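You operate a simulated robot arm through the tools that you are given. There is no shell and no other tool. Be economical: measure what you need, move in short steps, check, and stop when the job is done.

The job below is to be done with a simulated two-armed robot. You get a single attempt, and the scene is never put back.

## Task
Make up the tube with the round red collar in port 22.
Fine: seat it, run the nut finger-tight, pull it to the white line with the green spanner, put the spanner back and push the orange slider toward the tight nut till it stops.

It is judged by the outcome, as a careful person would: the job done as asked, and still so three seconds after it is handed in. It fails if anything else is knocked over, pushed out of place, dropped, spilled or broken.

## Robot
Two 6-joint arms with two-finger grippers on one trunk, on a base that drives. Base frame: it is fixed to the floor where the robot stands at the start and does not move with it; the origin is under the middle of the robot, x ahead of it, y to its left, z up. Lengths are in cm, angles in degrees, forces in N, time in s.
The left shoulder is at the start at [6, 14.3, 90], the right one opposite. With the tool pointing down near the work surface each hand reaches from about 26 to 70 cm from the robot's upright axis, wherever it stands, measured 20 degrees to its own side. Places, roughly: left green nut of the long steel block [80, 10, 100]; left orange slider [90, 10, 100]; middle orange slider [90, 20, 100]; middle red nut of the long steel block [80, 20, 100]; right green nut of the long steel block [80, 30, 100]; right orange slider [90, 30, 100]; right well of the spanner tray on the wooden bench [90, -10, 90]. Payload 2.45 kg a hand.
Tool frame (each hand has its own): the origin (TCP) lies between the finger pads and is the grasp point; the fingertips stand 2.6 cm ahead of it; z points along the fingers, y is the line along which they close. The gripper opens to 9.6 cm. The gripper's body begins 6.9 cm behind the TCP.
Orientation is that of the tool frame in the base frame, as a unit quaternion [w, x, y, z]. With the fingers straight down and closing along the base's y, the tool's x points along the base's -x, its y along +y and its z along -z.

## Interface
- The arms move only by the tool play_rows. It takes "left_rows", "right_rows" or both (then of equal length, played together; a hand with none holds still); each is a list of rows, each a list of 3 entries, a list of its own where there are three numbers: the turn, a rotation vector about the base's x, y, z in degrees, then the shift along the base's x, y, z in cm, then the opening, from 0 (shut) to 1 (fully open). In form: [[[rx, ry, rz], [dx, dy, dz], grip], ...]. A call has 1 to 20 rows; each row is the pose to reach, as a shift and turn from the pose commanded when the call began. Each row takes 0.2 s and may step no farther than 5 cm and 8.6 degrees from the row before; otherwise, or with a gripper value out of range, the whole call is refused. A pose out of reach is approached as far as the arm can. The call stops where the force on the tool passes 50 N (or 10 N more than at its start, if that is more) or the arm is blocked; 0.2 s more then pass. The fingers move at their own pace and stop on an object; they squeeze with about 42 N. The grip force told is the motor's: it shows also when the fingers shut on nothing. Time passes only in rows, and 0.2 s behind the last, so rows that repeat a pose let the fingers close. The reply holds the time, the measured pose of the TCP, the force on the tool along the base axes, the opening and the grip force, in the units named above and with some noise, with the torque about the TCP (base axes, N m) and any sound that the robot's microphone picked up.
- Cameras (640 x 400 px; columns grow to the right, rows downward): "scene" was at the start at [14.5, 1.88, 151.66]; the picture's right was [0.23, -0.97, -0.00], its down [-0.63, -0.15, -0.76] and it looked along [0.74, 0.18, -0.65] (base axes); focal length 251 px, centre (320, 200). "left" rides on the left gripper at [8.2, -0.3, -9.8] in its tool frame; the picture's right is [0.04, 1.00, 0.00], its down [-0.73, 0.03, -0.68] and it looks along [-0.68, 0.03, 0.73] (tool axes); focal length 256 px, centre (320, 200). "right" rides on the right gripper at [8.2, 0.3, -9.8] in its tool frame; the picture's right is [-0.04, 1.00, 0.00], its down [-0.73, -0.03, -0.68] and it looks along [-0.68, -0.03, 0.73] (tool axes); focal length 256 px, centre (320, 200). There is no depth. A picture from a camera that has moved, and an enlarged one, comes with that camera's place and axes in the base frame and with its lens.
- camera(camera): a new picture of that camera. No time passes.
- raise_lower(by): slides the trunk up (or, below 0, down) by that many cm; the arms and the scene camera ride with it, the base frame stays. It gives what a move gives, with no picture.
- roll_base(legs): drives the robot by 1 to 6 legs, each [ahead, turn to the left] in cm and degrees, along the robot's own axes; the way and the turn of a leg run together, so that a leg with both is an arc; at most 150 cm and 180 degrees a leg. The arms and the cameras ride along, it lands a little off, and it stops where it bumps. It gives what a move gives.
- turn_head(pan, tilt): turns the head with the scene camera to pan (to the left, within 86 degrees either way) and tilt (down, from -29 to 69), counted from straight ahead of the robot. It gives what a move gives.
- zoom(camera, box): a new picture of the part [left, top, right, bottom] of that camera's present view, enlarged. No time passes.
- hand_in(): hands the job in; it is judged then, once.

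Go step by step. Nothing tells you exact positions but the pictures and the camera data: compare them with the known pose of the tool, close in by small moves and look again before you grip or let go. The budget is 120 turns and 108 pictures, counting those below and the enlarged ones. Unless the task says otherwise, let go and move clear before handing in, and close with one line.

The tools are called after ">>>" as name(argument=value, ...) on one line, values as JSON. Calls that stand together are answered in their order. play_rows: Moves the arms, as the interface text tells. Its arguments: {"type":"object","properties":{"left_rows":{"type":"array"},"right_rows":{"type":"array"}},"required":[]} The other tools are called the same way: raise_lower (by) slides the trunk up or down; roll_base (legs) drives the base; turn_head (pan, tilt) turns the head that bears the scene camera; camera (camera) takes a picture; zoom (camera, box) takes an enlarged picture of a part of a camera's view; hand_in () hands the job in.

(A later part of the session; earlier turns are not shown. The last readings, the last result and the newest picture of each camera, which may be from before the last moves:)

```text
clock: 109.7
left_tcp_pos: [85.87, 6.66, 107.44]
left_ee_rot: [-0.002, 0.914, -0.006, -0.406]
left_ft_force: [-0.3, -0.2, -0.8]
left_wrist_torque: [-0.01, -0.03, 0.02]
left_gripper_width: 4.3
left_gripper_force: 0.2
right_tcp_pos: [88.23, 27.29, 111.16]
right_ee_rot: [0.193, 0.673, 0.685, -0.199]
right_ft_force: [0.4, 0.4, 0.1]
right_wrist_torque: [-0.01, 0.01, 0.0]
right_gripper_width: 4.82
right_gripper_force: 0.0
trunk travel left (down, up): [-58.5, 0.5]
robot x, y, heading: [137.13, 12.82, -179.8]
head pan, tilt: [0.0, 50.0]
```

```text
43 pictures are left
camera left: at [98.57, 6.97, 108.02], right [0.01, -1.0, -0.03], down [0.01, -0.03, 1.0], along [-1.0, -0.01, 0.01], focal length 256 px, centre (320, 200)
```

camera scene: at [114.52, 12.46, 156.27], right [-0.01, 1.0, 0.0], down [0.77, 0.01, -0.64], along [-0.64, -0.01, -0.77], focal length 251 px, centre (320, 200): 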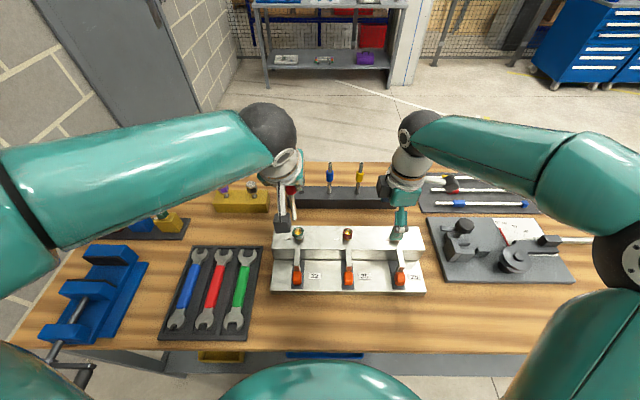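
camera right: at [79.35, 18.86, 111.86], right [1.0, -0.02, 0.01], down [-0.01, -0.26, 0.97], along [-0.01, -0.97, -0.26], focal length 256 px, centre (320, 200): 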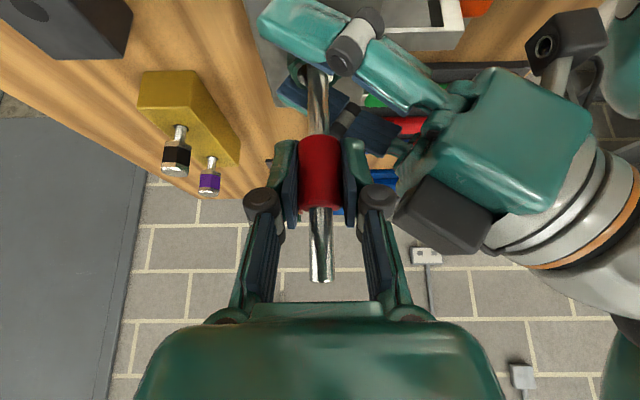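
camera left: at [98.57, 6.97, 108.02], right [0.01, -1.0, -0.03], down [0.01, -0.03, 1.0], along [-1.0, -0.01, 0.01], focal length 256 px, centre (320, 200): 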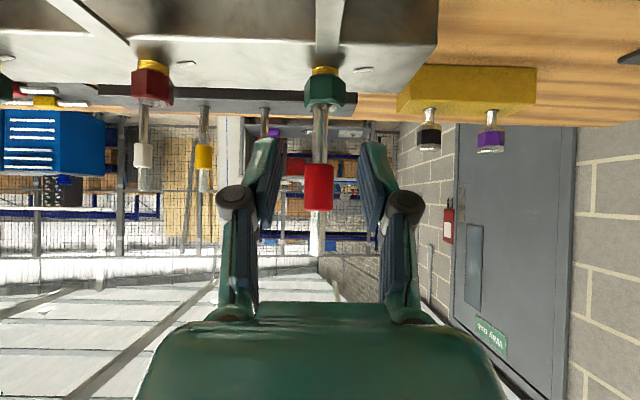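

The hand is square and centred on the nut at (79.1, 6.4). I'll move in, close, and turn 60° clockwise.

>>> play_rows(left_rows=[[[0, 0, 0], [-2, -0.25, -1.8], 0.45], [[0, 0, 0], [-4, -0.25, -3.6], 0.45], [[0, 0, 0], [-5.6, -0.25, -5.1], 0.45], [[0, 0, 0], [-6.8, -0.25, -6.2], 0.45], [[0, 0, 0], [-6.8, -0.25, -6.2], 0], [[0, 0, 0], [-6.8, -0.25, -6.2], 0], [[0, 0, 0], [-6.8, -0.25, -6.2], 0], [[0, 0, -8.5], [-6.8, -0.25, -6.2], 0], [[0, 0, -17], [-6.8, -0.25, -6.2], 0], [[0, 0, -25.5], [-6.8, -0.25, -6.2], 0], [[0, 0, -34], [-6.8, -0.25, -6.2], 0], [[0, 0, -42.5], [-6.8, -0.25, -6.2], 0], [[0, 0, -51], [-6.8, -0.25, -6.2], 0], [[0, 0, -59.5], [-6.8, -0.25, -6.2], 0]])

>>> zoom(camera="scene", box=[240, 140, 380, 240])

```text
clock: 112.0
left_tcp_pos: [78.74, 6.54, 101.76]
left_ee_rot: [-0.094, 0.891, -0.227, -0.381]
left_ft_force: [-7.2, -33.9, -10.3]
left_wrist_torque: [-0.64, -0.44, 0.03]
left_gripper_width: 2.74
left_gripper_force: 44.5
left hand out of reach, approached as far as the arm can: row 11
right_tcp_pos: [88.13, 27.3, 111.17]
right_ee_rot: [0.193, 0.674, 0.685, -0.198]
right_ft_force: [-0.1, 1.6, -0.7]
right_wrist_torque: [-0.05, 0.04, -0.05]
right_gripper_width: 4.83
right_gripper_force: 0.0
trunk travel left (down, up): [-58.5, 0.5]
robot x, y, heading: [137.28, 13.17, -179.4]
head pan, tilt: [0.0, 50.0]
stopped in row 11 (left hand): the force on the tool passed its limit at 80 N (the readings are from after the stop); the commanded pose is now the measured one
```

```text
4.00 times, centred on (310, 190) of scene
camera zoom: at [123.43, 12.56, 156.26], right [-0.01, 1.0, 0.0], down [0.77, 0.01, -0.64], along [-0.64, -0.01, -0.77], focal length 1003 px, centre (360, 240)
```

zoom: 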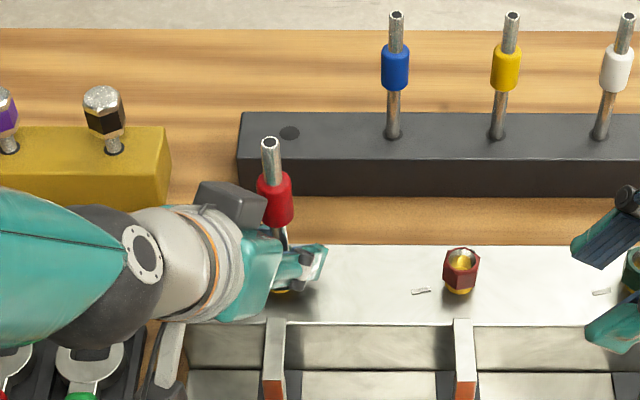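

The hand's yaw range ends near −30°, so I'll ratchet: open, swing back +60°, close, and turn −60°. One cycle now, watching the forces.

>>> play_rows(left_rows=[[[0, 0, 0], [0, 0, 0], 0.44], [[0, 0, 0], [0.2, -0.1, -0.3], 0.44], [[0, 0, 8.5], [0.36, -0.14, -0.5], 0.44], [[0, 0, 17], [0.36, -0.14, -0.5], 0.44], [[0, 0, 25.5], [0.36, -0.14, -0.5], 0.44], [[0, 0, 34], [0.36, -0.14, -0.5], 0.44], [[0, 0, 42.5], [0.36, -0.14, -0.5], 0.44], [[0, 0, 51], [0.36, -0.14, -0.5], 0.44], [[0, 0, 59.5], [0.36, -0.14, -0.5], 0.44], [[0, 0, 59.5], [0.36, -0.14, -0.5], 0], [[0, 0, 59.5], [0.36, -0.14, -0.5], 0], [[0, 0, 59.5], [0.36, -0.14, -0.5], 0], [[0, 0, 51], [0.36, -0.14, -0.5], 0], [[0, 0, 42.5], [0.36, -0.14, -0.5], 0], [[0, 0, 34], [0.36, -0.14, -0.5], 0], [[0, 0, 25.5], [0.36, -0.14, -0.5], 0], [[0, 0, 17], [0.36, -0.14, -0.5], 0], [[0, 0, 8.5], [0.36, -0.14, -0.5], 0], [[0, 0, 1], [0.36, -0.14, -0.5], 0]])

```text
clock: 116.0
left_tcp_pos: [79.41, 6.3, 101.55]
left_ee_rot: [-0.094, 0.892, -0.219, -0.384]
left_ft_force: [9.2, -44.0, 0.1]
left_wrist_torque: [-0.59, -0.04, 0.19]
left_gripper_width: 2.81
left_gripper_force: 44.8
right_tcp_pos: [88.34, 26.71, 111.26]
right_ee_rot: [0.192, 0.673, 0.686, -0.198]
right_ft_force: [0.1, 0.6, 0.1]
right_wrist_torque: [-0.04, -0.03, -0.06]
right_gripper_width: 4.79
right_gripper_force: 0.1
trunk travel left (down, up): [-58.5, 0.5]
robot x, y, heading: [137.28, 12.95, -179.4]
head pan, tilt: [0.0, 50.0]
```

That cycle worked, but a steady −44 N in y suggests my turning centre is a little off toward +y. I'll reposition, swing back, close and read the force before turning.

>>> play_rows(left_rows=[[[0, 0, 0], [0, 0, 0], 0.44], [[0, 0, 0], [0, 0, 0], 0.44], [[0, 0, 8.5], [0, -0.25, -0.1], 0.44], [[0, 0, 17], [0, -0.25, -0.1], 0.44], [[0, 0, 25.5], [0, -0.25, -0.1], 0.44], [[0, 0, 34], [0, -0.25, -0.1], 0.44], [[0, 0, 42.5], [0, -0.25, -0.1], 0.44], [[0, 0, 51], [0, -0.25, -0.1], 0.44], [[0, 0, 59.5], [0, -0.25, -0.1], 0.44], [[0, 0, 59.5], [0, -0.25, -0.1], 0.44]])

>>> zoom(camera="left", box=[240, 80, 400, 190])

>>> zoom(camera="scene", box=[260, 160, 350, 230])

```text
clock: 118.2
left_tcp_pos: [79.43, 6.8, 101.35]
left_ee_rot: [0.108, 0.886, 0.247, -0.378]
left_ft_force: [0.0, 1.3, -0.2]
left_wrist_torque: [0.01, 0.0, 0.01]
left_gripper_width: 4.22
left_gripper_force: 0.0
right_tcp_pos: [88.21, 27.19, 111.23]
right_ee_rot: [0.193, 0.674, 0.684, -0.2]
right_ft_force: [0.2, 0.2, -0.1]
right_wrist_torque: [0.01, -0.02, 0.01]
right_gripper_width: 4.8
right_gripper_force: 0.0
trunk travel left (down, up): [-58.5, 0.5]
robot x, y, heading: [137.39, 12.7, -179.5]
head pan, tilt: [0.0, 50.0]
```

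```text
3.64 times, centred on (320, 135) of left
camera zoom: at [90.03, 13.82, 102.23], right [0.54, -0.84, -0.02], down [0.0, -0.03, 1.0], along [-0.84, -0.54, -0.02], focal length 931 px, centre (320, 436)
```

zoom: 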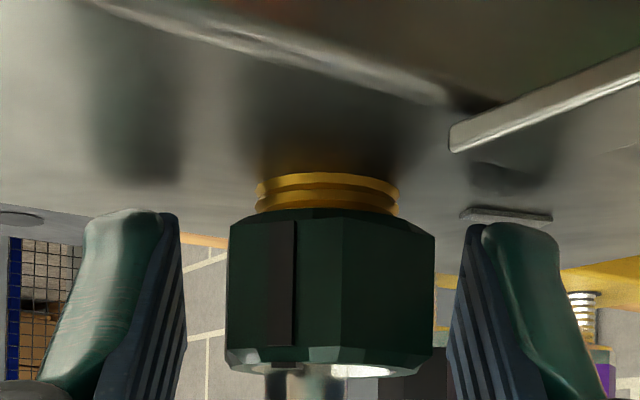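

```text
5.71 times, centred on (305, 195) of scene
camera zoom: at [123.53, 12.55, 156.29], right [-0.01, 1.0, 0.0], down [0.77, 0.01, -0.64], along [-0.64, -0.01, -0.77], focal length 1433 px, centre (406, 229)
```

zoom: 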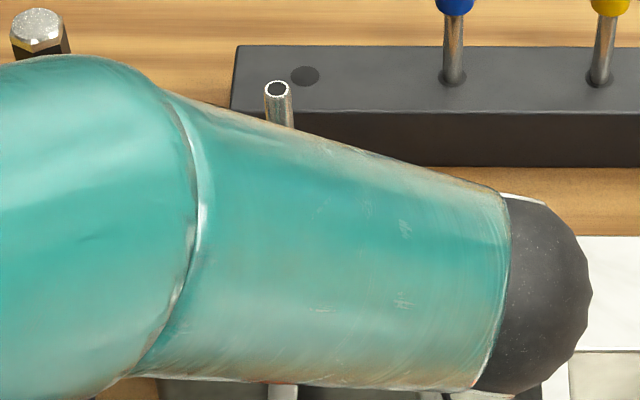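

I can now see the nut well: it's nearly aligned with the fingers, and the dark stripe points to about +63°. It has turned about 85° so far and has about 153° to go to the white line at −y. I'll close and turn 46°, staying clear of the joint limit.

>>> play_rows(left_rows=[[[0, 0, 0], [0.08, -0.13, -0.1], 0], [[0, 0, 0], [0.08, -0.13, -0.1], 0], [[0, 0, 0], [0.08, -0.13, -0.1], 0], [[0, 0, -8], [0.08, -0.13, -0.1], 0], [[0, 0, -16], [0.08, -0.13, -0.1], 0], [[0, 0, -24], [0.08, -0.13, -0.1], 0], [[0, 0, -32], [0.08, -0.13, -0.1], 0], [[0, 0, -40], [0.08, -0.13, -0.1], 0], [[0, 0, -46], [0.08, -0.13, -0.1], 0]])

>>> zoom(camera="left", box=[240, 80, 400, 190])

```text
clock: 120.2
left_tcp_pos: [79.38, 6.25, 101.24]
left_ee_rot: [-0.048, 0.912, -0.117, -0.391]
left_ft_force: [3.7, -14.4, 4.3]
left_wrist_torque: [0.01, 0.68, 0.46]
left_gripper_width: 2.78
left_gripper_force: 45.0
right_tcp_pos: [88.27, 27.02, 111.21]
right_ee_rot: [0.193, 0.673, 0.686, -0.198]
right_ft_force: [0.2, -0.1, 0.1]
right_wrist_torque: [0.0, 0.01, 0.01]
right_gripper_width: 4.77
right_gripper_force: 0.1
trunk travel left (down, up): [-58.5, 0.5]
robot x, y, heading: [137.13, 13.04, -179.3]
head pan, tilt: [0.0, 50.0]
```

```text
3.64 times, centred on (320, 135) of left
camera zoom: at [91.83, 3.55, 102.13], right [-0.22, -0.97, -0.02], down [-0.02, -0.02, 1.0], along [-0.97, 0.22, -0.01], focal length 931 px, centre (320, 436)
```

zoom: 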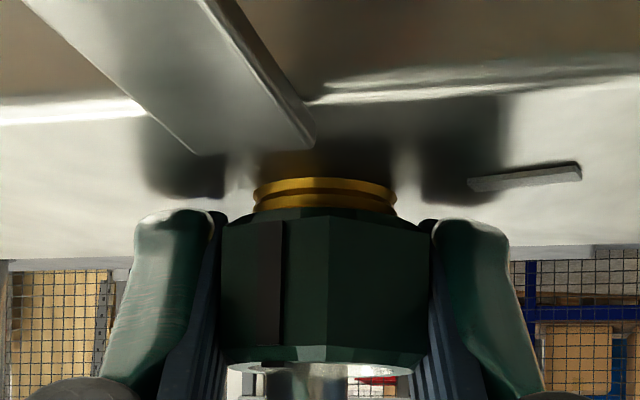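

The nut followed, with the stripe now at about +17°. Next is another full ratchet of 60° from yaw +45° to −15°.

>>> play_rows(left_rows=[[[0, 0, 0], [0, 0, 0], 0.44], [[0, 0, 0], [0, 0, 0], 0.44], [[0, 0, 8.5], [0, 0, 0], 0.44], [[0, 0, 17], [0, 0, 0], 0.44], [[0, 0, 25.5], [0, 0, 0], 0.44], [[0, 0, 34], [0, 0, 0], 0.44], [[0, 0, 42.5], [0, 0, 0], 0.44], [[0, 0, 51], [0, 0, 0], 0.44], [[0, 0, 60], [0, 0, 0], 0.44], [[0, 0, 60], [0, 0, 0], 0], [[0, 0, 60], [0, 0, 0], 0], [[0, 0, 60], [0, 0, 0], 0], [[0, 0, 51.5], [0, 0, 0], 0], [[0, 0, 43], [0, 0, 0], 0], [[0, 0, 34.5], [0, 0, 0], 0], [[0, 0, 26], [0, 0, 0], 0], [[0, 0, 17.5], [0, 0, 0], 0], [[0, 0, 9], [0, 0, 0], 0], [[0, 0, 1], [0, 0, 0], 0]])

>>> zoom(camera="left", box=[240, 80, 400, 190])

```text
refused: row 9 steps farther than a row can; nothing moved
```

```text
3.64 times, centred on (320, 135) of left
camera zoom: at [91.83, 3.55, 102.13], right [-0.22, -0.97, -0.02], down [-0.02, -0.02, 1.0], along [-0.97, 0.22, -0.01], focal length 931 px, centre (320, 436)
```

zoom: 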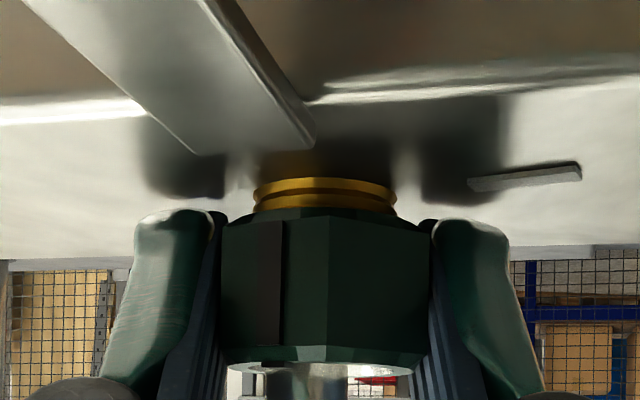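

One row stepped too far, so nothing moved. I'll repeat with 8.5° steps.

>>> play_rows(left_rows=[[[0, 0, 0], [0, 0, 0], 0.44], [[0, 0, 0], [0, 0, 0], 0.44], [[0, 0, 8.5], [0, 0, 0], 0.44], [[0, 0, 17], [0, 0, 0], 0.44], [[0, 0, 25.5], [0, 0, 0], 0.44], [[0, 0, 34], [0, 0, 0], 0.44], [[0, 0, 42.5], [0, 0, 0], 0.44], [[0, 0, 51], [0, 0, 0], 0.44], [[0, 0, 59.5], [0, 0, 0], 0.44], [[0, 0, 59.5], [0, 0, 0], 0], [[0, 0, 59.5], [0, 0, 0], 0], [[0, 0, 59.5], [0, 0, 0], 0], [[0, 0, 51], [0, 0, 0], 0], [[0, 0, 42.5], [0, 0, 0], 0], [[0, 0, 34], [0, 0, 0], 0], [[0, 0, 25.5], [0, 0, 0], 0], [[0, 0, 17], [0, 0, 0], 0], [[0, 0, 8.5], [0, 0, 0], 0], [[0, 0, 0], [0, 0, 0], 0]])

>>> zoom(camera="left", box=[240, 80, 400, 190])

```text
clock: 124.2
left_tcp_pos: [79.44, 6.44, 101.14]
left_ee_rot: [-0.047, 0.911, -0.119, -0.391]
left_ft_force: [-7.1, -7.8, 4.8]
left_wrist_torque: [0.22, 0.21, -0.13]
left_gripper_width: 2.89
left_gripper_force: 44.8
right_tcp_pos: [88.17, 27.09, 111.26]
right_ee_rot: [0.194, 0.674, 0.685, -0.198]
right_ft_force: [0.7, 0.2, -0.3]
right_wrist_torque: [-0.01, -0.02, -0.01]
right_gripper_width: 4.8
right_gripper_force: 0.1
trunk travel left (down, up): [-58.5, 0.5]
robot x, y, heading: [136.79, 13.25, -179.7]
head pan, tilt: [0.0, 50.0]
```

```text
3.64 times, centred on (320, 135) of left
camera zoom: at [91.71, 3.56, 102.08], right [-0.23, -0.97, -0.02], down [-0.02, -0.02, 1.0], along [-0.97, 0.23, -0.02], focal length 931 px, centre (320, 436)
```

zoom: 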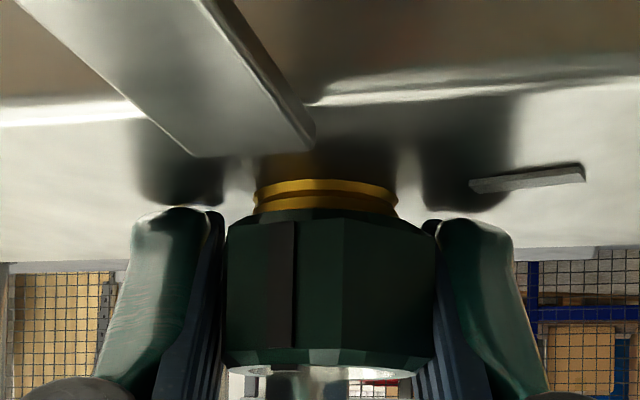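

The nut barely moved this time and the fingers slipped round it, so it may already be finger-tight with the stripe at about +15°, a quarter turn before the line. I'll regrip once and turn in a short stroke to check the torque.

>>> play_rows(left_rows=[[[0, 0, 0], [0, 0, 0], 0.44], [[0, 0, 0], [0, 0, 0], 0.44], [[0, 0, 8.5], [0, 0, 0], 0.44], [[0, 0, 17], [0, 0, 0], 0.44], [[0, 0, 25.5], [0, 0, 0], 0.44], [[0, 0, 34], [0, 0, 0], 0.44], [[0, 0, 42.5], [0, 0, 0], 0.44], [[0, 0, 51], [0, 0, 0], 0.44], [[0, 0, 57], [0, 0, 0], 0.44], [[0, 0, 57], [0, 0, 0], 0], [[0, 0, 57], [0, 0, 0], 0], [[0, 0, 57], [0, 0, 0], 0], [[0, 0, 53], [0, 0, 0], 0], [[0, 0, 48], [0, 0, 0], 0], [[0, 0, 43], [0, 0, 0], 0]])

>>> zoom(camera="left", box=[240, 80, 400, 190])

```text
clock: 127.4
left_tcp_pos: [79.27, 6.69, 101.28]
left_ee_rot: [0.098, 0.892, 0.224, -0.381]
left_ft_force: [-13.9, 11.8, 6.1]
left_wrist_torque: [0.58, 0.05, 0.51]
left_gripper_width: 2.83
left_gripper_force: 45.5
right_tcp_pos: [87.97, 27.37, 111.11]
right_ee_rot: [0.194, 0.674, 0.685, -0.198]
right_ft_force: [-0.3, 0.1, 0.2]
right_wrist_torque: [0.01, -0.01, 0.0]
right_gripper_width: 4.78
right_gripper_force: 0.1
trunk travel left (down, up): [-58.5, 0.5]
robot x, y, heading: [137.27, 12.74, -179.6]
head pan, tilt: [0.0, 50.0]
```

```text
3.64 times, centred on (320, 135) of left
camera zoom: at [90.33, 13.08, 102.11], right [0.5, -0.87, -0.02], down [0.0, -0.03, 1.0], along [-0.87, -0.5, -0.01], focal length 931 px, centre (320, 436)
```

zoom: 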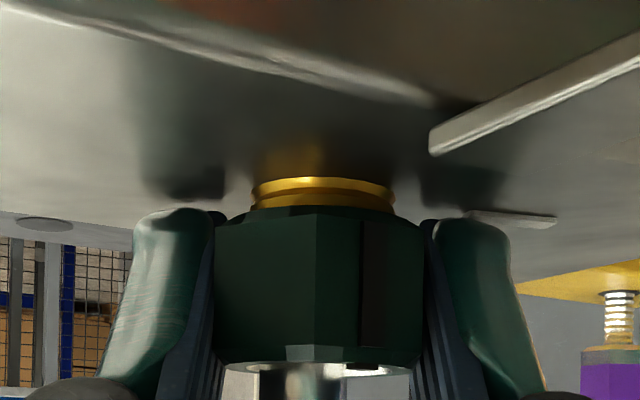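

The nut did turn to about 0° at 0.5 N m, so it isn't slipping yet. I'll continue this stroke.

>>> play_rows(left_rows=[[[0, 0, -5], [0, 0, 0], 0], [[0, 0, -10], [0, 0, 0], 0], [[0, 0, -15], [0, 0, 0], 0], [[0, 0, -20], [0, 0, 0], 0], [[0, 0, -20], [0, 0, 0], 0]])

>>> zoom(camera="left", box=[240, 80, 400, 190])

```text
clock: 128.6
left_tcp_pos: [79.44, 6.59, 101.3]
left_ee_rot: [0.032, 0.917, 0.065, -0.393]
left_ft_force: [-10.9, 2.1, 5.4]
left_wrist_torque: [-0.14, 0.59, 0.23]
left_gripper_width: 2.89
left_gripper_force: 44.9
right_tcp_pos: [88.06, 27.17, 111.02]
right_ee_rot: [0.194, 0.673, 0.686, -0.197]
right_ft_force: [1.0, 0.2, 0.9]
right_wrist_torque: [0.02, 0.01, -0.02]
right_gripper_width: 4.82
right_gripper_force: 0.0
trunk travel left (down, up): [-58.5, 0.5]
robot x, y, heading: [137.11, 12.82, -179.6]
head pan, tilt: [0.0, 50.0]
```

```text
3.64 times, centred on (320, 135) of left
camera zoom: at [91.87, 8.77, 102.11], right [0.17, -0.98, -0.02], down [-0.01, -0.02, 1.0], along [-0.99, -0.17, -0.02], focal length 931 px, centre (320, 436)
```

zoom: 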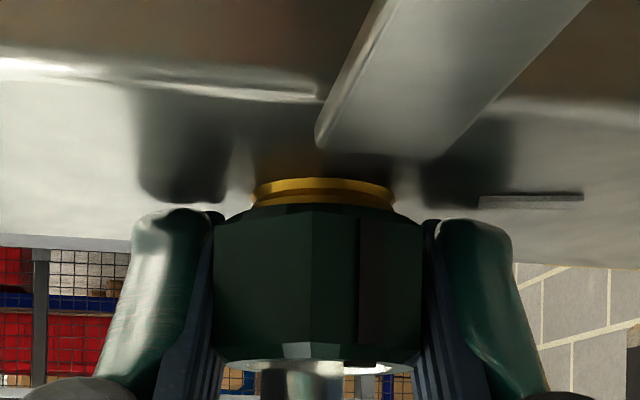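

It followed the whole 20°; the stripe is now at about −21°. I'll continue to the end of the stroke.

>>> play_rows(left_rows=[[[0, 0, -5], [0, 0, 0], 0], [[0, 0, -10], [0, 0, 0], 0], [[0, 0, -15], [0, 0, 0], 0], [[0, 0, -20], [0, 0, 0], 0], [[0, 0, -25], [0, 0, 0], 0], [[0, 0, -25], [0, 0, 0], 0]])

>>> zoom(camera="left", box=[240, 80, 400, 190])

```text
clock: 130.0
left_tcp_pos: [79.32, 6.23, 101.2]
left_ee_rot: [-0.053, 0.91, -0.134, -0.39]
left_ft_force: [-3.2, -16.9, -0.5]
left_wrist_torque: [-0.37, 0.5, 0.12]
left_gripper_width: 3.12
left_gripper_force: 44.9
right_tcp_pos: [87.97, 26.91, 111.17]
right_ee_rot: [0.193, 0.674, 0.685, -0.197]
right_ft_force: [-0.3, -0.7, -0.5]
right_wrist_torque: [-0.02, 0.01, 0.01]
right_gripper_width: 4.82
right_gripper_force: 0.1
trunk travel left (down, up): [-58.5, 0.5]
robot x, y, heading: [136.9, 12.9, -179.3]
head pan, tilt: [0.0, 50.0]
```

```text
3.64 times, centred on (320, 135) of left
camera zoom: at [91.63, 3.09, 102.09], right [-0.26, -0.97, -0.02], down [-0.02, -0.02, 1.0], along [-0.97, 0.26, -0.02], focal length 931 px, centre (320, 436)
```

zoom: 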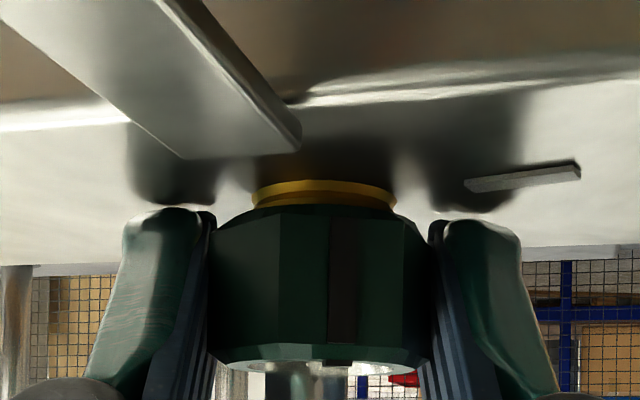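

The fingers are now riding onto the corners (width 3.1), with the stripe at about −30°. The nut is finger-tight, one flat (60°) short of the line. I'll open, back off and move the left hand over the green spanner.

>>> play_rows(left_rows=[[[0, 0, 0], [0, 0, 0], 0.5], [[0, 0, 0], [0, 0, 0], 0.5], [[0, 0, 0], [1.4, -0.4, 1.4], 0.5], [[0, 0, 0], [4, -1.2, 4], 0.5], [[0, 0, 0], [6.9, -2.1, 7], 0.5], [[-0.9, -6.6, 2.3], [9, -4, 9], 0.5], [[-1.8, -13.2, 4.5], [10, -6, 11], 0.5], [[-2.7, -19.8, 6.8], [11, -8, 12], 0.5], [[-3.6, -26.4, 9], [12, -10, 12], 0.5], [[-4.5, -33, 11.3], [12.5, -12, 12], 0.5], [[-5.4, -39.6, 13.6], [13, -14, 11], 0.5], [[-6.3, -46.1, 15.8], [13, -15, 10], 0.5]])

>>> camera(camera="left")

>>> zoom(camera="right", box=[160, 100, 400, 300])

```text
clock: 132.6
left_tcp_pos: [92.47, -8.33, 111.12]
left_ee_rot: [-0.001, 1.0, 0.001, 0.001]
left_ft_force: [-0.3, 0.0, 0.4]
left_wrist_torque: [0.02, -0.05, 0.02]
left_gripper_width: 4.81
left_gripper_force: 0.1
right_tcp_pos: [88.09, 27.2, 111.16]
right_ee_rot: [0.194, 0.674, 0.685, -0.198]
right_ft_force: [0.1, 0.5, 0.3]
right_wrist_torque: [0.01, -0.03, 0.0]
right_gripper_width: 4.79
right_gripper_force: 0.1
trunk travel left (down, up): [-58.5, 0.5]
robot x, y, heading: [136.83, 13.01, -179.3]
head pan, tilt: [0.0, 50.0]
```

```text
33 pictures are left
camera left: at [100.48, -7.92, 120.97], right [0.04, -1.0, 0.0], down [-0.74, -0.03, 0.68], along [-0.68, -0.03, -0.74], focal length 256 px, centre (320, 200)
```

left: 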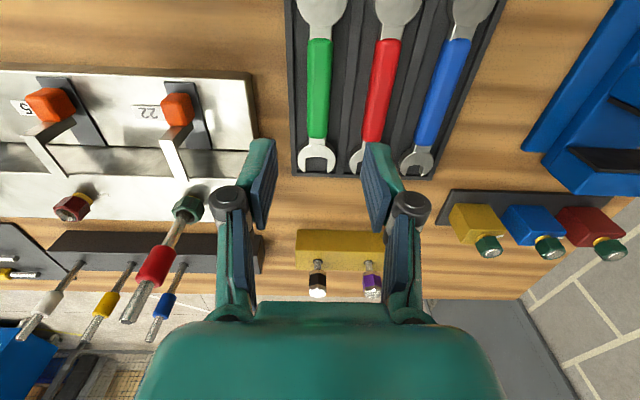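

```text
2.00 times, centred on (280, 200) of right
camera zoom: at [88.32, 39.38, 115.06], right [1.0, -0.02, 0.01], down [-0.02, -0.26, 0.97], along [-0.02, -0.97, -0.26], focal length 512 px, centre (400, 200)
```

zoom: 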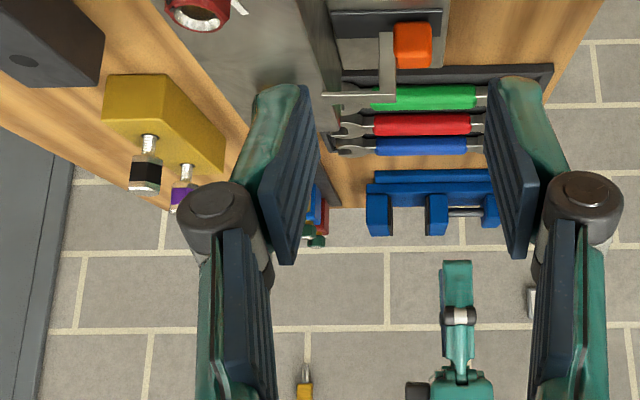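

>>> zoom(camera="left", box=[260, 0, 420, 180])

```text
2.22 times, centred on (340, 90) of left
camera zoom: at [100.48, -7.92, 120.97], right [0.04, -1.0, 0.0], down [-0.74, -0.03, 0.68], along [-0.68, -0.03, -0.74], focal length 569 px, centre (276, 444)
```

zoom: 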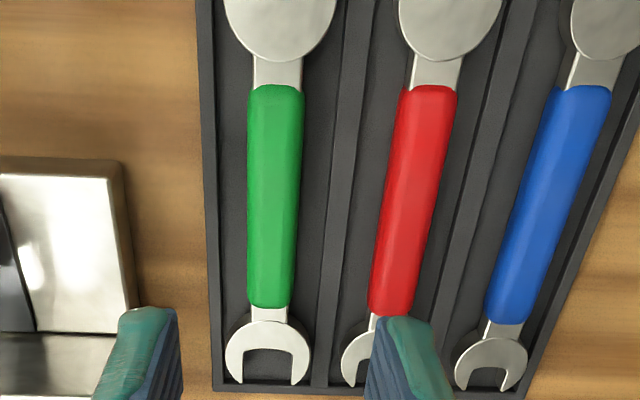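

The green spanner lies along x at y≈−8.3, with the handle x≈84–95 and a jaw at x≈80 whose ~2.9 cm mouth matches the nut. I'll lower over the handle with the fingers set to fit inside the well.

>>> play_rows(left_rows=[[[0, 0, 0], [-0.5, 0.05, -3], 0.365], [[0, 0, 0], [-1, 0.05, -6], 0.365], [[0, 0, 0], [-1, 0.05, -9], 0.365], [[0, 0, 0], [-1, 0.05, -12], 0.365], [[0, 0, 0], [-1, 0.05, -14], 0.365], [[0, 0, 0], [-1, 0.05, -14], 0.365]])

>>> camera(camera="left")

```text
clock: 134.0
left_tcp_pos: [91.33, -8.19, 97.26]
left_ee_rot: [-0.001, 1.0, 0.0, 0.0]
left_ft_force: [-0.5, 0.4, 0.3]
left_wrist_torque: [0.03, -0.02, 0.02]
left_gripper_width: 3.51
left_gripper_force: 0.1
right_tcp_pos: [88.17, 27.19, 111.12]
right_ee_rot: [0.195, 0.673, 0.685, -0.199]
right_ft_force: [0.0, 0.4, 0.3]
right_wrist_torque: [-0.01, -0.04, 0.01]
right_gripper_width: 4.8
right_gripper_force: 0.0
trunk travel left (down, up): [-58.5, 0.5]
robot x, y, heading: [137.26, 12.52, -179.4]
head pan, tilt: [0.0, 50.0]
```

```text
30 pictures are left
camera left: at [99.54, -7.78, 107.1], right [0.04, -1.0, 0.0], down [-0.73, -0.03, 0.68], along [-0.68, -0.03, -0.73], focal length 256 px, centre (320, 200)
```

left: 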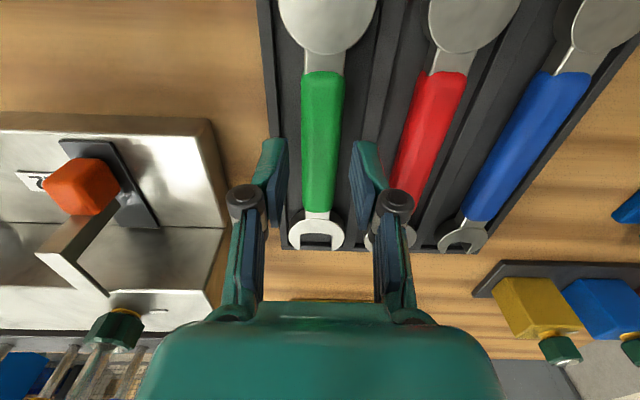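

The fingers are centred on the handle, with the spanner's mid-plane at about z≈92. I'll lower so that only the fingertips take the handle, and close.

>>> play_rows(left_rows=[[[0, 0, 0], [0.2, 0, -1.2], 0.365], [[0, 0, 0], [0.2, 0, -2.2], 0.365], [[0, 0, 0], [0.2, 0, -2.8], 0.365], [[0, 0, 0], [0.2, 0, -3.2], 0.365], [[0, 0, 0], [0.2, 0, -3.2], 0], [[0, 0, 0], [0.2, 0, -3.2], 0], [[0, 0, 0], [0.2, 0, -3.2], 0]])

>>> camera(camera="left")

```text
clock: 135.6
left_tcp_pos: [91.62, -8.5, 94.13]
left_ee_rot: [-0.001, 1.0, 0.0, 0.0]
left_ft_force: [0.2, 0.4, 1.1]
left_wrist_torque: [0.07, 0.13, 0.02]
left_gripper_width: 2.54
left_gripper_force: 41.8
right_tcp_pos: [88.08, 27.13, 111.18]
right_ee_rot: [0.193, 0.674, 0.685, -0.199]
right_ft_force: [0.3, 0.2, 0.4]
right_wrist_torque: [0.02, 0.01, 0.04]
right_gripper_width: 4.82
right_gripper_force: 0.1
trunk travel left (down, up): [-58.5, 0.5]
robot x, y, heading: [137.1, 12.96, -179.6]
head pan, tilt: [0.0, 50.0]
```

```text
29 pictures are left
camera left: at [99.65, -7.92, 103.95], right [0.04, -1.0, 0.0], down [-0.73, -0.03, 0.68], along [-0.68, -0.03, -0.73], focal length 256 px, centre (320, 200)
```

left: 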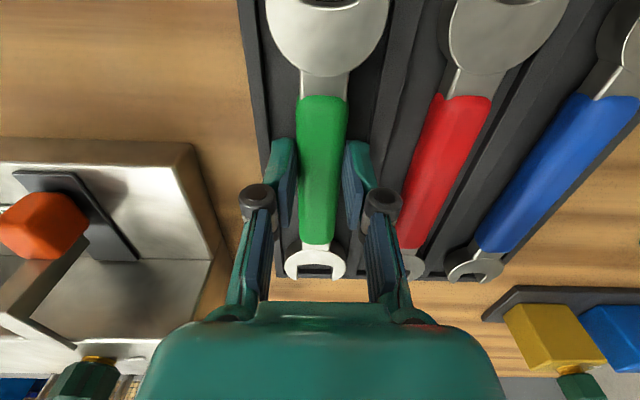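

The spanner is gripped. I'll lift it and carry it to a standoff in front of port 22, jaw facing the nut.

>>> play_rows(left_rows=[[[0, 0, 0], [0, 0, 2], 0], [[0, 0, 0], [0, 0, 5], 0], [[0, 0, 0], [0, 0, 9], 0], [[0, 0, 0], [0, 0, 13], 0], [[0, 0, 0], [1.5, 3, 13], 0], [[0, 0, 0], [3, 6.5, 13], 0], [[0, 0, 0], [4, 10, 13], 0], [[0, 0, 0], [4, 13, 12], 0], [[0, 0, 0], [4, 14.9, 10.5], 0], [[0, 0, 0], [4, 14.9, 9.5], 0], [[0, 0, 0], [4, 14.9, 9.5], 0]])

>>> camera(camera="left")

>>> camera(camera="right")

```text
clock: 138.0
left_tcp_pos: [95.67, 6.69, 103.39]
left_ee_rot: [-0.001, 1.0, 0.0, 0.001]
left_ft_force: [0.0, -0.1, -2.5]
left_wrist_torque: [0.0, -0.05, -0.01]
left_gripper_width: 2.56
left_gripper_force: 42.2
right_tcp_pos: [88.15, 27.3, 111.18]
right_ee_rot: [0.193, 0.674, 0.685, -0.199]
right_ft_force: [-0.5, -0.1, -0.9]
right_wrist_torque: [0.0, -0.01, 0.01]
right_gripper_width: 4.81
right_gripper_force: 0.1
trunk travel left (down, up): [-58.5, 0.5]
robot x, y, heading: [137.11, 12.92, -179.4]
head pan, tilt: [0.0, 50.0]
```

```text
28 pictures are left
camera left: at [103.75, 7.11, 113.31], right [0.04, -1.0, 0.0], down [-0.73, -0.03, 0.68], along [-0.68, -0.03, -0.74], focal length 256 px, centre (320, 200)
```

left: 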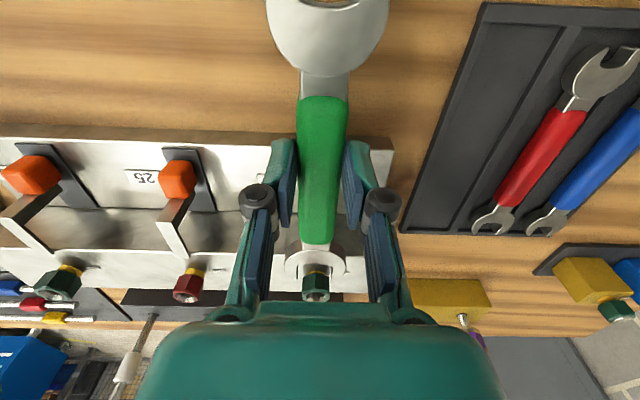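

```text
27 pictures are left
camera right: at [88.38, 39.38, 115.09], right [1.0, -0.02, 0.01], down [-0.01, -0.26, 0.97], along [-0.02, -0.97, -0.26], focal length 256 px, centre (320, 200)
```

right: 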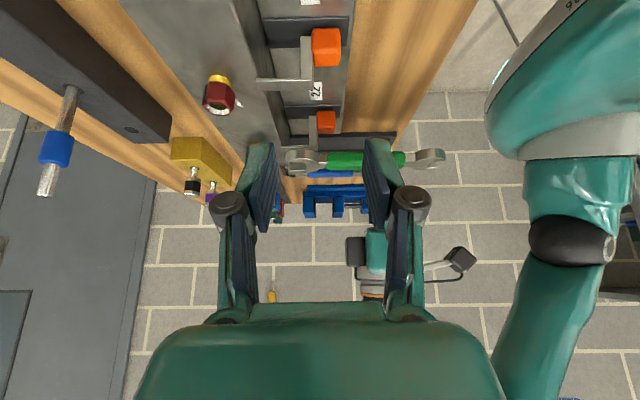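

The jaw and nut line up to within 2 mm in y. I'll shift the right hand so its camera sees both from the side for the height check.

>>> play_rows(right_rows=[[[0, 0, 0], [-3, 0, 0], 0.5], [[0, 0, 0], [-6, 0, 0], 0.8], [[0, 0, 0], [-6.5, 0, 0], 1], [[0, 0, 0], [-6.5, 0, 0], 1]], left_rows=[[[0, 0, 0], [0, -0.2, 0], 0], [[0, 0, 0], [0, -0.2, 0], 0], [[0, 0, 0], [0, -0.2, 0], 0], [[0, 0, 0], [0, -0.2, 0], 0]])

>>> zoom(camera="right", box=[260, 100, 380, 210])

```text
clock: 139.0
left_tcp_pos: [95.64, 6.37, 103.44]
left_ee_rot: [0.0, 1.0, -0.001, 0.0]
left_ft_force: [-0.8, 0.4, -3.1]
left_wrist_torque: [-0.02, -0.03, -0.02]
left_gripper_width: 2.57
left_gripper_force: 41.8
right_tcp_pos: [81.39, 27.0, 111.09]
right_ee_rot: [0.194, 0.674, 0.685, -0.198]
right_ft_force: [0.2, -0.5, 0.5]
right_wrist_torque: [0.02, 0.02, 0.0]
right_gripper_width: 9.6
right_gripper_force: 0.0
trunk travel left (down, up): [-58.5, 0.5]
robot x, y, heading: [137.03, 13.18, -179.5]
head pan, tilt: [0.0, 50.0]
```

```text
3.64 times, centred on (320, 155) of right
camera zoom: at [81.71, 39.22, 115.01], right [1.0, -0.02, 0.01], down [-0.02, -0.26, 0.97], along [-0.02, -0.97, -0.26], focal length 931 px, centre (320, 364)
```

zoom: 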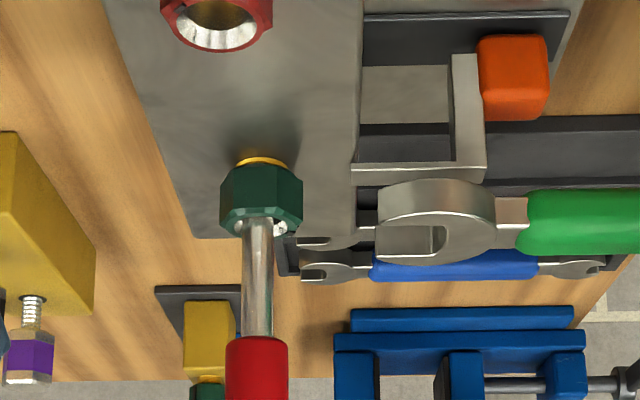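

Seen from the side, the spanner sits about 0.5 cm above the nut's mid-height and needs about 5.4 cm of advance. I'll drop 0.4 cm, advance until the tips are near the nut, and check the line-up.

>>> play_rows(left_rows=[[[0, 0, 0], [0, 0, -0.2], 0], [[0, 0, 0], [-0.5, 0, -0.4], 0], [[0, 0, 0], [-1.1, 0, -0.4], 0], [[0, 0, 0], [-1.5, 0, -0.4], 0], [[0, 0, 0], [-1.5, 0, -0.4], 0]])

>>> zoom(camera="left", box=[265, 210, 375, 310])

```text
clock: 140.2
left_tcp_pos: [94.23, 6.42, 103.1]
left_ee_rot: [-0.001, 1.0, 0.0, 0.001]
left_ft_force: [-1.0, 0.1, -1.3]
left_wrist_torque: [0.0, 0.01, 0.02]
left_gripper_width: 2.54
left_gripper_force: 42.0
right_tcp_pos: [81.52, 27.01, 111.13]
right_ee_rot: [0.192, 0.674, 0.685, -0.2]
right_ft_force: [0.6, 1.1, 0.7]
right_wrist_torque: [0.01, 0.0, 0.0]
right_gripper_width: 9.58
right_gripper_force: 0.0
trunk travel left (down, up): [-58.5, 0.5]
robot x, y, heading: [136.87, 12.64, -179.5]
head pan, tilt: [0.0, 50.0]
```

```text
4.00 times, centred on (320, 260) of left
camera zoom: at [102.19, 6.72, 112.92], right [0.04, -1.0, 0.0], down [-0.73, -0.03, 0.68], along [-0.68, -0.03, -0.74], focal length 1024 px, centre (320, -40)
```

zoom: 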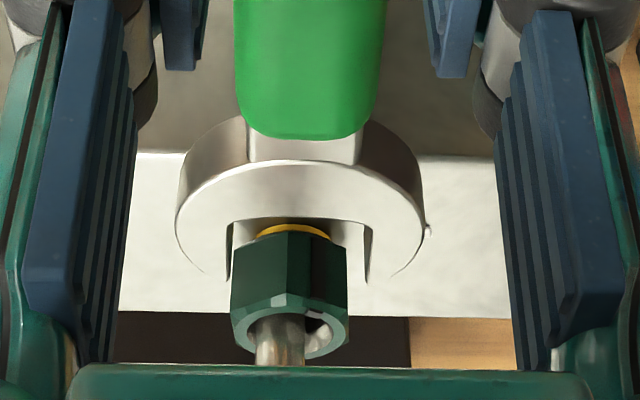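

The nut's corner faces me squarely, so the flats match the jaw; the jaw needs +0.14 cm in y. I'll advance onto the nut.

>>> play_rows(left_rows=[[[0, 0, 0], [0, 0.14, 0], 0], [[0, 0, 0], [-0.5, 0.14, 0], 0], [[0, 0, 0], [-1, 0.14, 0], 0], [[0, 0, 0], [-1.5, 0.14, 0], 0], [[0, 0, 0], [-2, 0.14, 0], 0], [[0, 0, 0], [-2.5, 0.14, 0], 0], [[0, 0, 0], [-3, 0.14, 0], 0], [[0, 0, 0], [-3.5, 0.14, 0], 0], [[0, 0, 0], [-3.9, 0.14, 0], 0]])

>>> zoom(camera="left", box=[265, 210, 375, 310])

>>> zoom(camera="right", box=[260, 100, 380, 210])

```text
clock: 142.2
left_tcp_pos: [91.79, 6.42, 102.92]
left_ee_rot: [0.006, 1.0, -0.003, 0.018]
left_ft_force: [25.7, 1.3, 5.5]
left_wrist_torque: [0.12, 0.09, -0.5]
left_gripper_width: 2.58
left_gripper_force: 42.1
right_tcp_pos: [81.68, 27.11, 111.27]
right_ee_rot: [0.192, 0.673, 0.686, -0.199]
right_ft_force: [-0.7, 0.7, -0.2]
right_wrist_torque: [-0.01, -0.04, 0.02]
right_gripper_width: 9.58
right_gripper_force: 0.1
trunk travel left (down, up): [-58.5, 0.5]
robot x, y, heading: [137.01, 12.82, -179.5]
head pan, tilt: [0.0, 50.0]
stopped in row 9 (left hand): the force on the tool passed its limit at 51 N (the readings are from after the stop); the commanded pose is now the measured one
```

```text
4.00 times, centred on (320, 260) of left
camera zoom: at [99.51, 6.86, 112.94], right [0.03, -1.0, 0.01], down [-0.76, -0.02, 0.65], along [-0.65, -0.03, -0.76], focal length 1024 px, centre (320, -40)
```

zoom: 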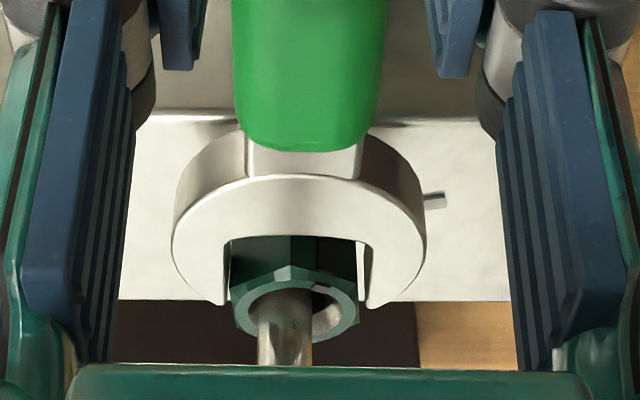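

```text
3.64 times, centred on (320, 155) of right
camera zoom: at [81.98, 39.25, 115.16], right [1.0, -0.02, 0.01], down [-0.01, -0.26, 0.97], along [-0.02, -0.97, -0.26], focal length 931 px, centre (320, 364)
```

zoom: 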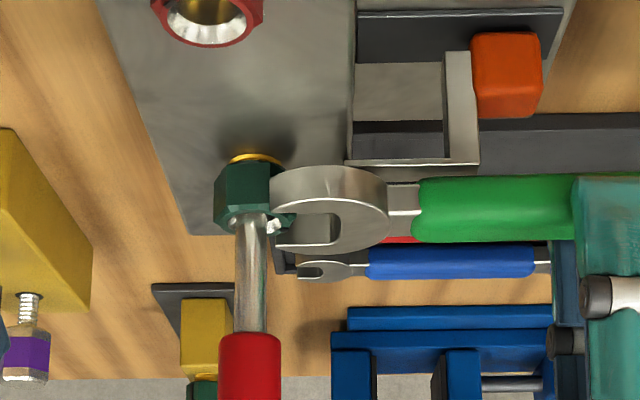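

The tips are about 0.9 cm onto the nut, and the torque says the +y prong is catching. I'll back off a little, shift +0.12 cm in y, level the hand and advance again.

>>> play_rows(left_rows=[[[0, 1, 0], [0.6, 0, 0], 0], [[0, 2, 0], [0.8, 0.12, 0], 0], [[0, 2, 0], [0.4, 0.12, 0], 0], [[0, 2, 0], [0, 0.12, 0], 0], [[0, 2, 0], [-0.3, 0.12, 0], 0], [[0, 2, 0], [-0.6, 0.12, 0], 0], [[0, 2, 0], [-0.9, 0.12, 0], 0], [[0, 2, 0], [-1.2, 0.12, 0], 0], [[0, 2, 0], [-1.5, 0.12, 0], 0], [[0, 2, 0], [-1.8, 0.12, 0], 0], [[0, 2, 0], [-2.1, 0.12, 0], 0]])

>>> zoom(camera="left", box=[265, 210, 375, 310])

```text
clock: 144.6
left_tcp_pos: [90.2, 6.44, 102.93]
left_ee_rot: [0.007, 1.0, -0.001, 0.0]
left_ft_force: [44.5, 0.4, 7.6]
left_wrist_torque: [0.07, -0.22, -0.04]
left_gripper_width: 2.55
left_gripper_force: 41.8
right_tcp_pos: [82.25, 27.11, 111.5]
right_ee_rot: [0.191, 0.673, 0.686, -0.2]
right_ft_force: [-0.5, 0.3, -0.5]
right_wrist_torque: [-0.02, 0.0, 0.01]
right_gripper_width: 9.6
right_gripper_force: 0.0
trunk travel left (down, up): [-58.5, 0.5]
robot x, y, heading: [136.98, 12.53, -179.4]
head pan, tilt: [0.0, 50.0]
```

```text
4.00 times, centred on (320, 260) of left
camera zoom: at [98.29, 6.97, 112.83], right [0.04, -1.0, 0.01], down [-0.73, -0.02, 0.68], along [-0.68, -0.03, -0.73], focal length 1024 px, centre (320, -40)
```

zoom: 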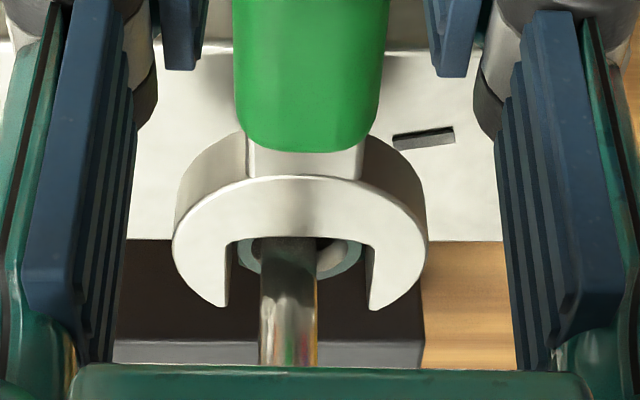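

The jaw is fully on the nut, seated against the throat. I'll relieve the push slightly and pull the first 30° clockwise around the nut axis.

>>> play_rows(left_rows=[[[0, 0, 0], [0.2, 0, 0], 0], [[0, 0, -5], [0.16, -0.95, 0], 0], [[0, 0, -10], [0.03, -1.89, 0], 0], [[0, 0, -15], [-0.17, -2.82, 0], 0], [[0, 0, -20], [-0.46, -3.73, 0], 0], [[0, 0, -25], [-0.82, -4.61, 0], 0], [[0, 0, -30], [-1.26, -5.45, 0], 0]])

>>> zoom(camera="left", box=[265, 210, 375, 310])

```text
clock: 146.2
left_tcp_pos: [88.58, 0.76, 102.84]
left_ee_rot: [0.004, 0.965, -0.262, -0.001]
left_ft_force: [33.9, -6.9, 4.6]
left_wrist_torque: [0.3, -0.41, -0.66]
left_gripper_width: 2.53
left_gripper_force: 41.5
right_tcp_pos: [81.92, 26.99, 111.43]
right_ee_rot: [0.192, 0.673, 0.685, -0.201]
right_ft_force: [-0.6, 0.4, 0.6]
right_wrist_torque: [-0.01, -0.02, 0.06]
right_gripper_width: 9.59
right_gripper_force: 0.1
trunk travel left (down, up): [-58.5, 0.5]
robot x, y, heading: [137.19, 13.02, -179.6]
head pan, tilt: [0.0, 50.0]
```

```text
4.00 times, centred on (320, 260) of left
camera zoom: at [95.79, -2.95, 112.71], right [-0.47, -0.88, 0.01], down [-0.64, 0.35, 0.68], along [-0.6, 0.32, -0.73], focal length 1024 px, centre (320, -40)
```

zoom: 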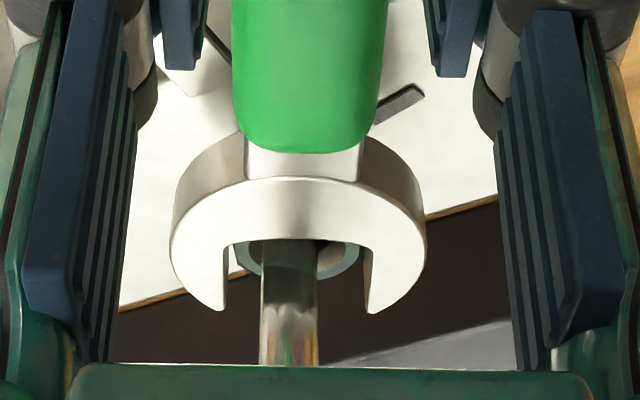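

The nut is turning with the spanner under moderate torque. I'll continue to −56° and then inspect the stripe against the white line.

>>> play_rows(left_rows=[[[0, 0, -5], [-0.36, -0.88, 0], 0], [[0, 0, -10], [-0.94, -1.64, 0], 0], [[0, 0, -15], [-1.58, -2.34, 0], 0], [[0, 0, -20], [-2.3, -3, 0], 0], [[0, 0, -25], [-3.06, -3.6, 0], 0], [[0, 0, -26], [-3.22, -3.72, 0], 0]])

>>> zoom(camera="left", box=[265, 210, 375, 310])

>>> zoom(camera="scene", box=[265, 165, 345, 235])

```text
clock: 147.6
left_tcp_pos: [85.08, -2.87, 102.89]
left_ee_rot: [0.001, 0.881, -0.473, -0.002]
left_ft_force: [24.3, -12.6, -3.0]
left_wrist_torque: [-0.55, -0.63, -0.78]
left_gripper_width: 2.55
left_gripper_force: 42.0
right_tcp_pos: [81.78, 26.85, 111.35]
right_ee_rot: [0.192, 0.674, 0.685, -0.199]
right_ft_force: [-0.1, -0.2, -0.3]
right_wrist_torque: [0.02, 0.02, -0.01]
right_gripper_width: 9.55
right_gripper_force: 0.0
trunk travel left (down, up): [-58.5, 0.5]
robot x, y, heading: [137.06, 12.7, -179.2]
head pan, tilt: [0.0, 50.0]
```

```text
4.00 times, centred on (320, 260) of left
camera zoom: at [89.85, -9.49, 112.66], right [-0.81, -0.59, 0.0], down [-0.43, 0.59, 0.68], along [-0.4, 0.55, -0.73], focal length 1024 px, centre (320, -40)
```

zoom: 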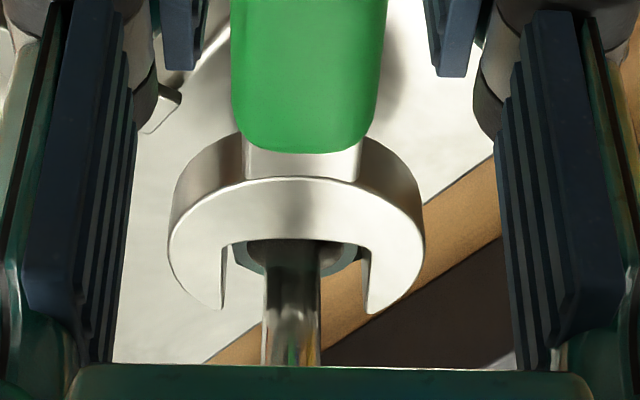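

```text
5.71 times, centred on (305, 200) of scene
camera zoom: at [123.91, 12.36, 156.31], right [-0.01, 1.0, 0.0], down [0.76, 0.01, -0.64], along [-0.64, -0.01, -0.76], focal length 1433 px, centre (406, 200)
```

zoom: 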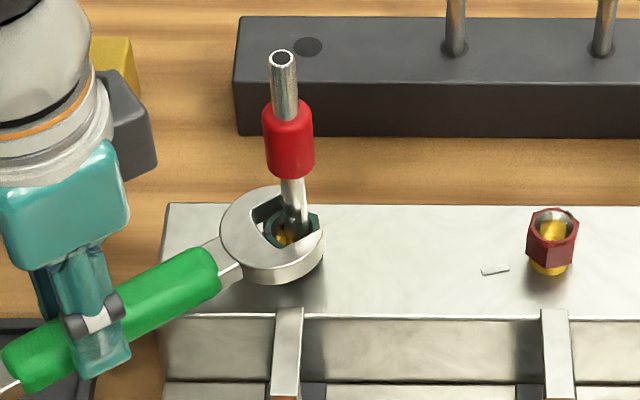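

The handle is at −56°, and the torque is rising (about 2 N m). I'll finish to −60°, then slide the spanner off along its axis to see the stripe.

>>> play_rows(left_rows=[[[0, 0, -2], [-0.3, -0.2, 0], 0], [[0, 0, -3.6], [-0.58, -0.36, 0], 0], [[0, 0, -3.6], [-0.58, -0.36, 0], 0], [[0, 0, -3], [-0.4, -0.5, 0], 0], [[0, 0, -3], [0, -1.2, 0], 0], [[0, 0, -3], [0.5, -2.1, 0], 0], [[0, 0, -3], [1, -3, 0], 0], [[0, 0, -3], [1.5, -3.9, 0], 0], [[0, 0, -3], [2, -4.8, 0], 0]])

>>> zoom(camera="left", box=[255, 210, 385, 310])

>>> zoom(camera="scene", box=[265, 165, 345, 235])

```text
clock: 149.0
left_tcp_pos: [84.73, -3.5, 102.86]
left_ee_rot: [-0.008, 0.867, -0.497, -0.017]
left_ft_force: [-6.3, 26.0, -9.8]
left_wrist_torque: [-0.03, -0.06, -0.46]
left_gripper_width: 2.55
left_gripper_force: 42.3
right_tcp_pos: [81.35, 26.96, 111.18]
right_ee_rot: [0.194, 0.673, 0.686, -0.198]
right_ft_force: [0.1, -0.4, -0.4]
right_wrist_torque: [0.08, 0.04, 0.02]
right_gripper_width: 9.61
right_gripper_force: 0.1
trunk travel left (down, up): [-58.5, 0.5]
robot x, y, heading: [137.4, 12.84, -179.5]
head pan, tilt: [0.0, 50.0]
stopped in row 7 (left hand): the force on the tool passed its limit at 55 N (the readings are from after the stop); the commanded pose is now the measured one
```

```text
4.00 times, centred on (320, 260) of left
camera zoom: at [89.18, -10.49, 112.41], right [-0.84, -0.54, 0.0], down [-0.38, 0.6, 0.71], along [-0.38, 0.59, -0.71], focal length 1024 px, centre (320, -40)
```

zoom: 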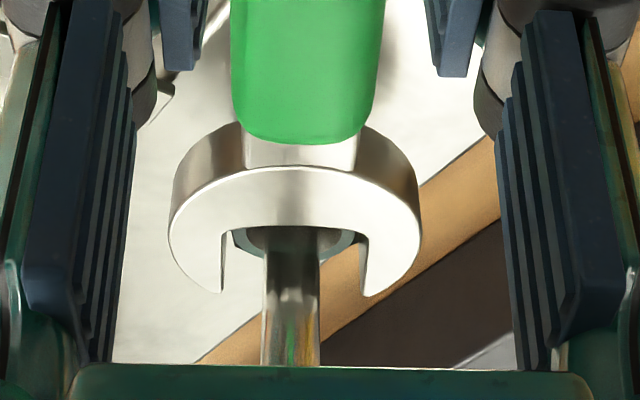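

```text
5.71 times, centred on (305, 200) of scene
camera zoom: at [123.31, 12.61, 156.27], right [-0.01, 1.0, 0.0], down [0.77, 0.01, -0.64], along [-0.64, -0.01, -0.77], focal length 1433 px, centre (406, 200)
```

zoom: 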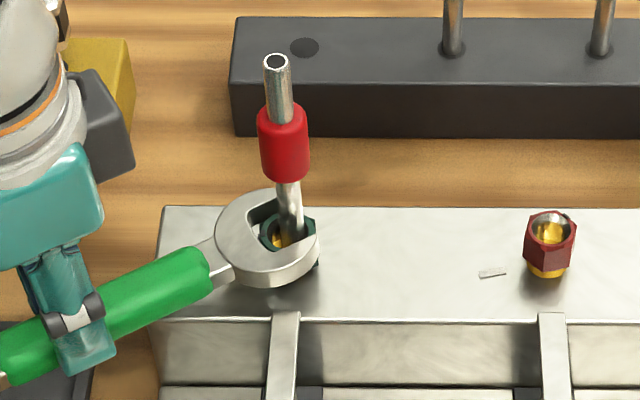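

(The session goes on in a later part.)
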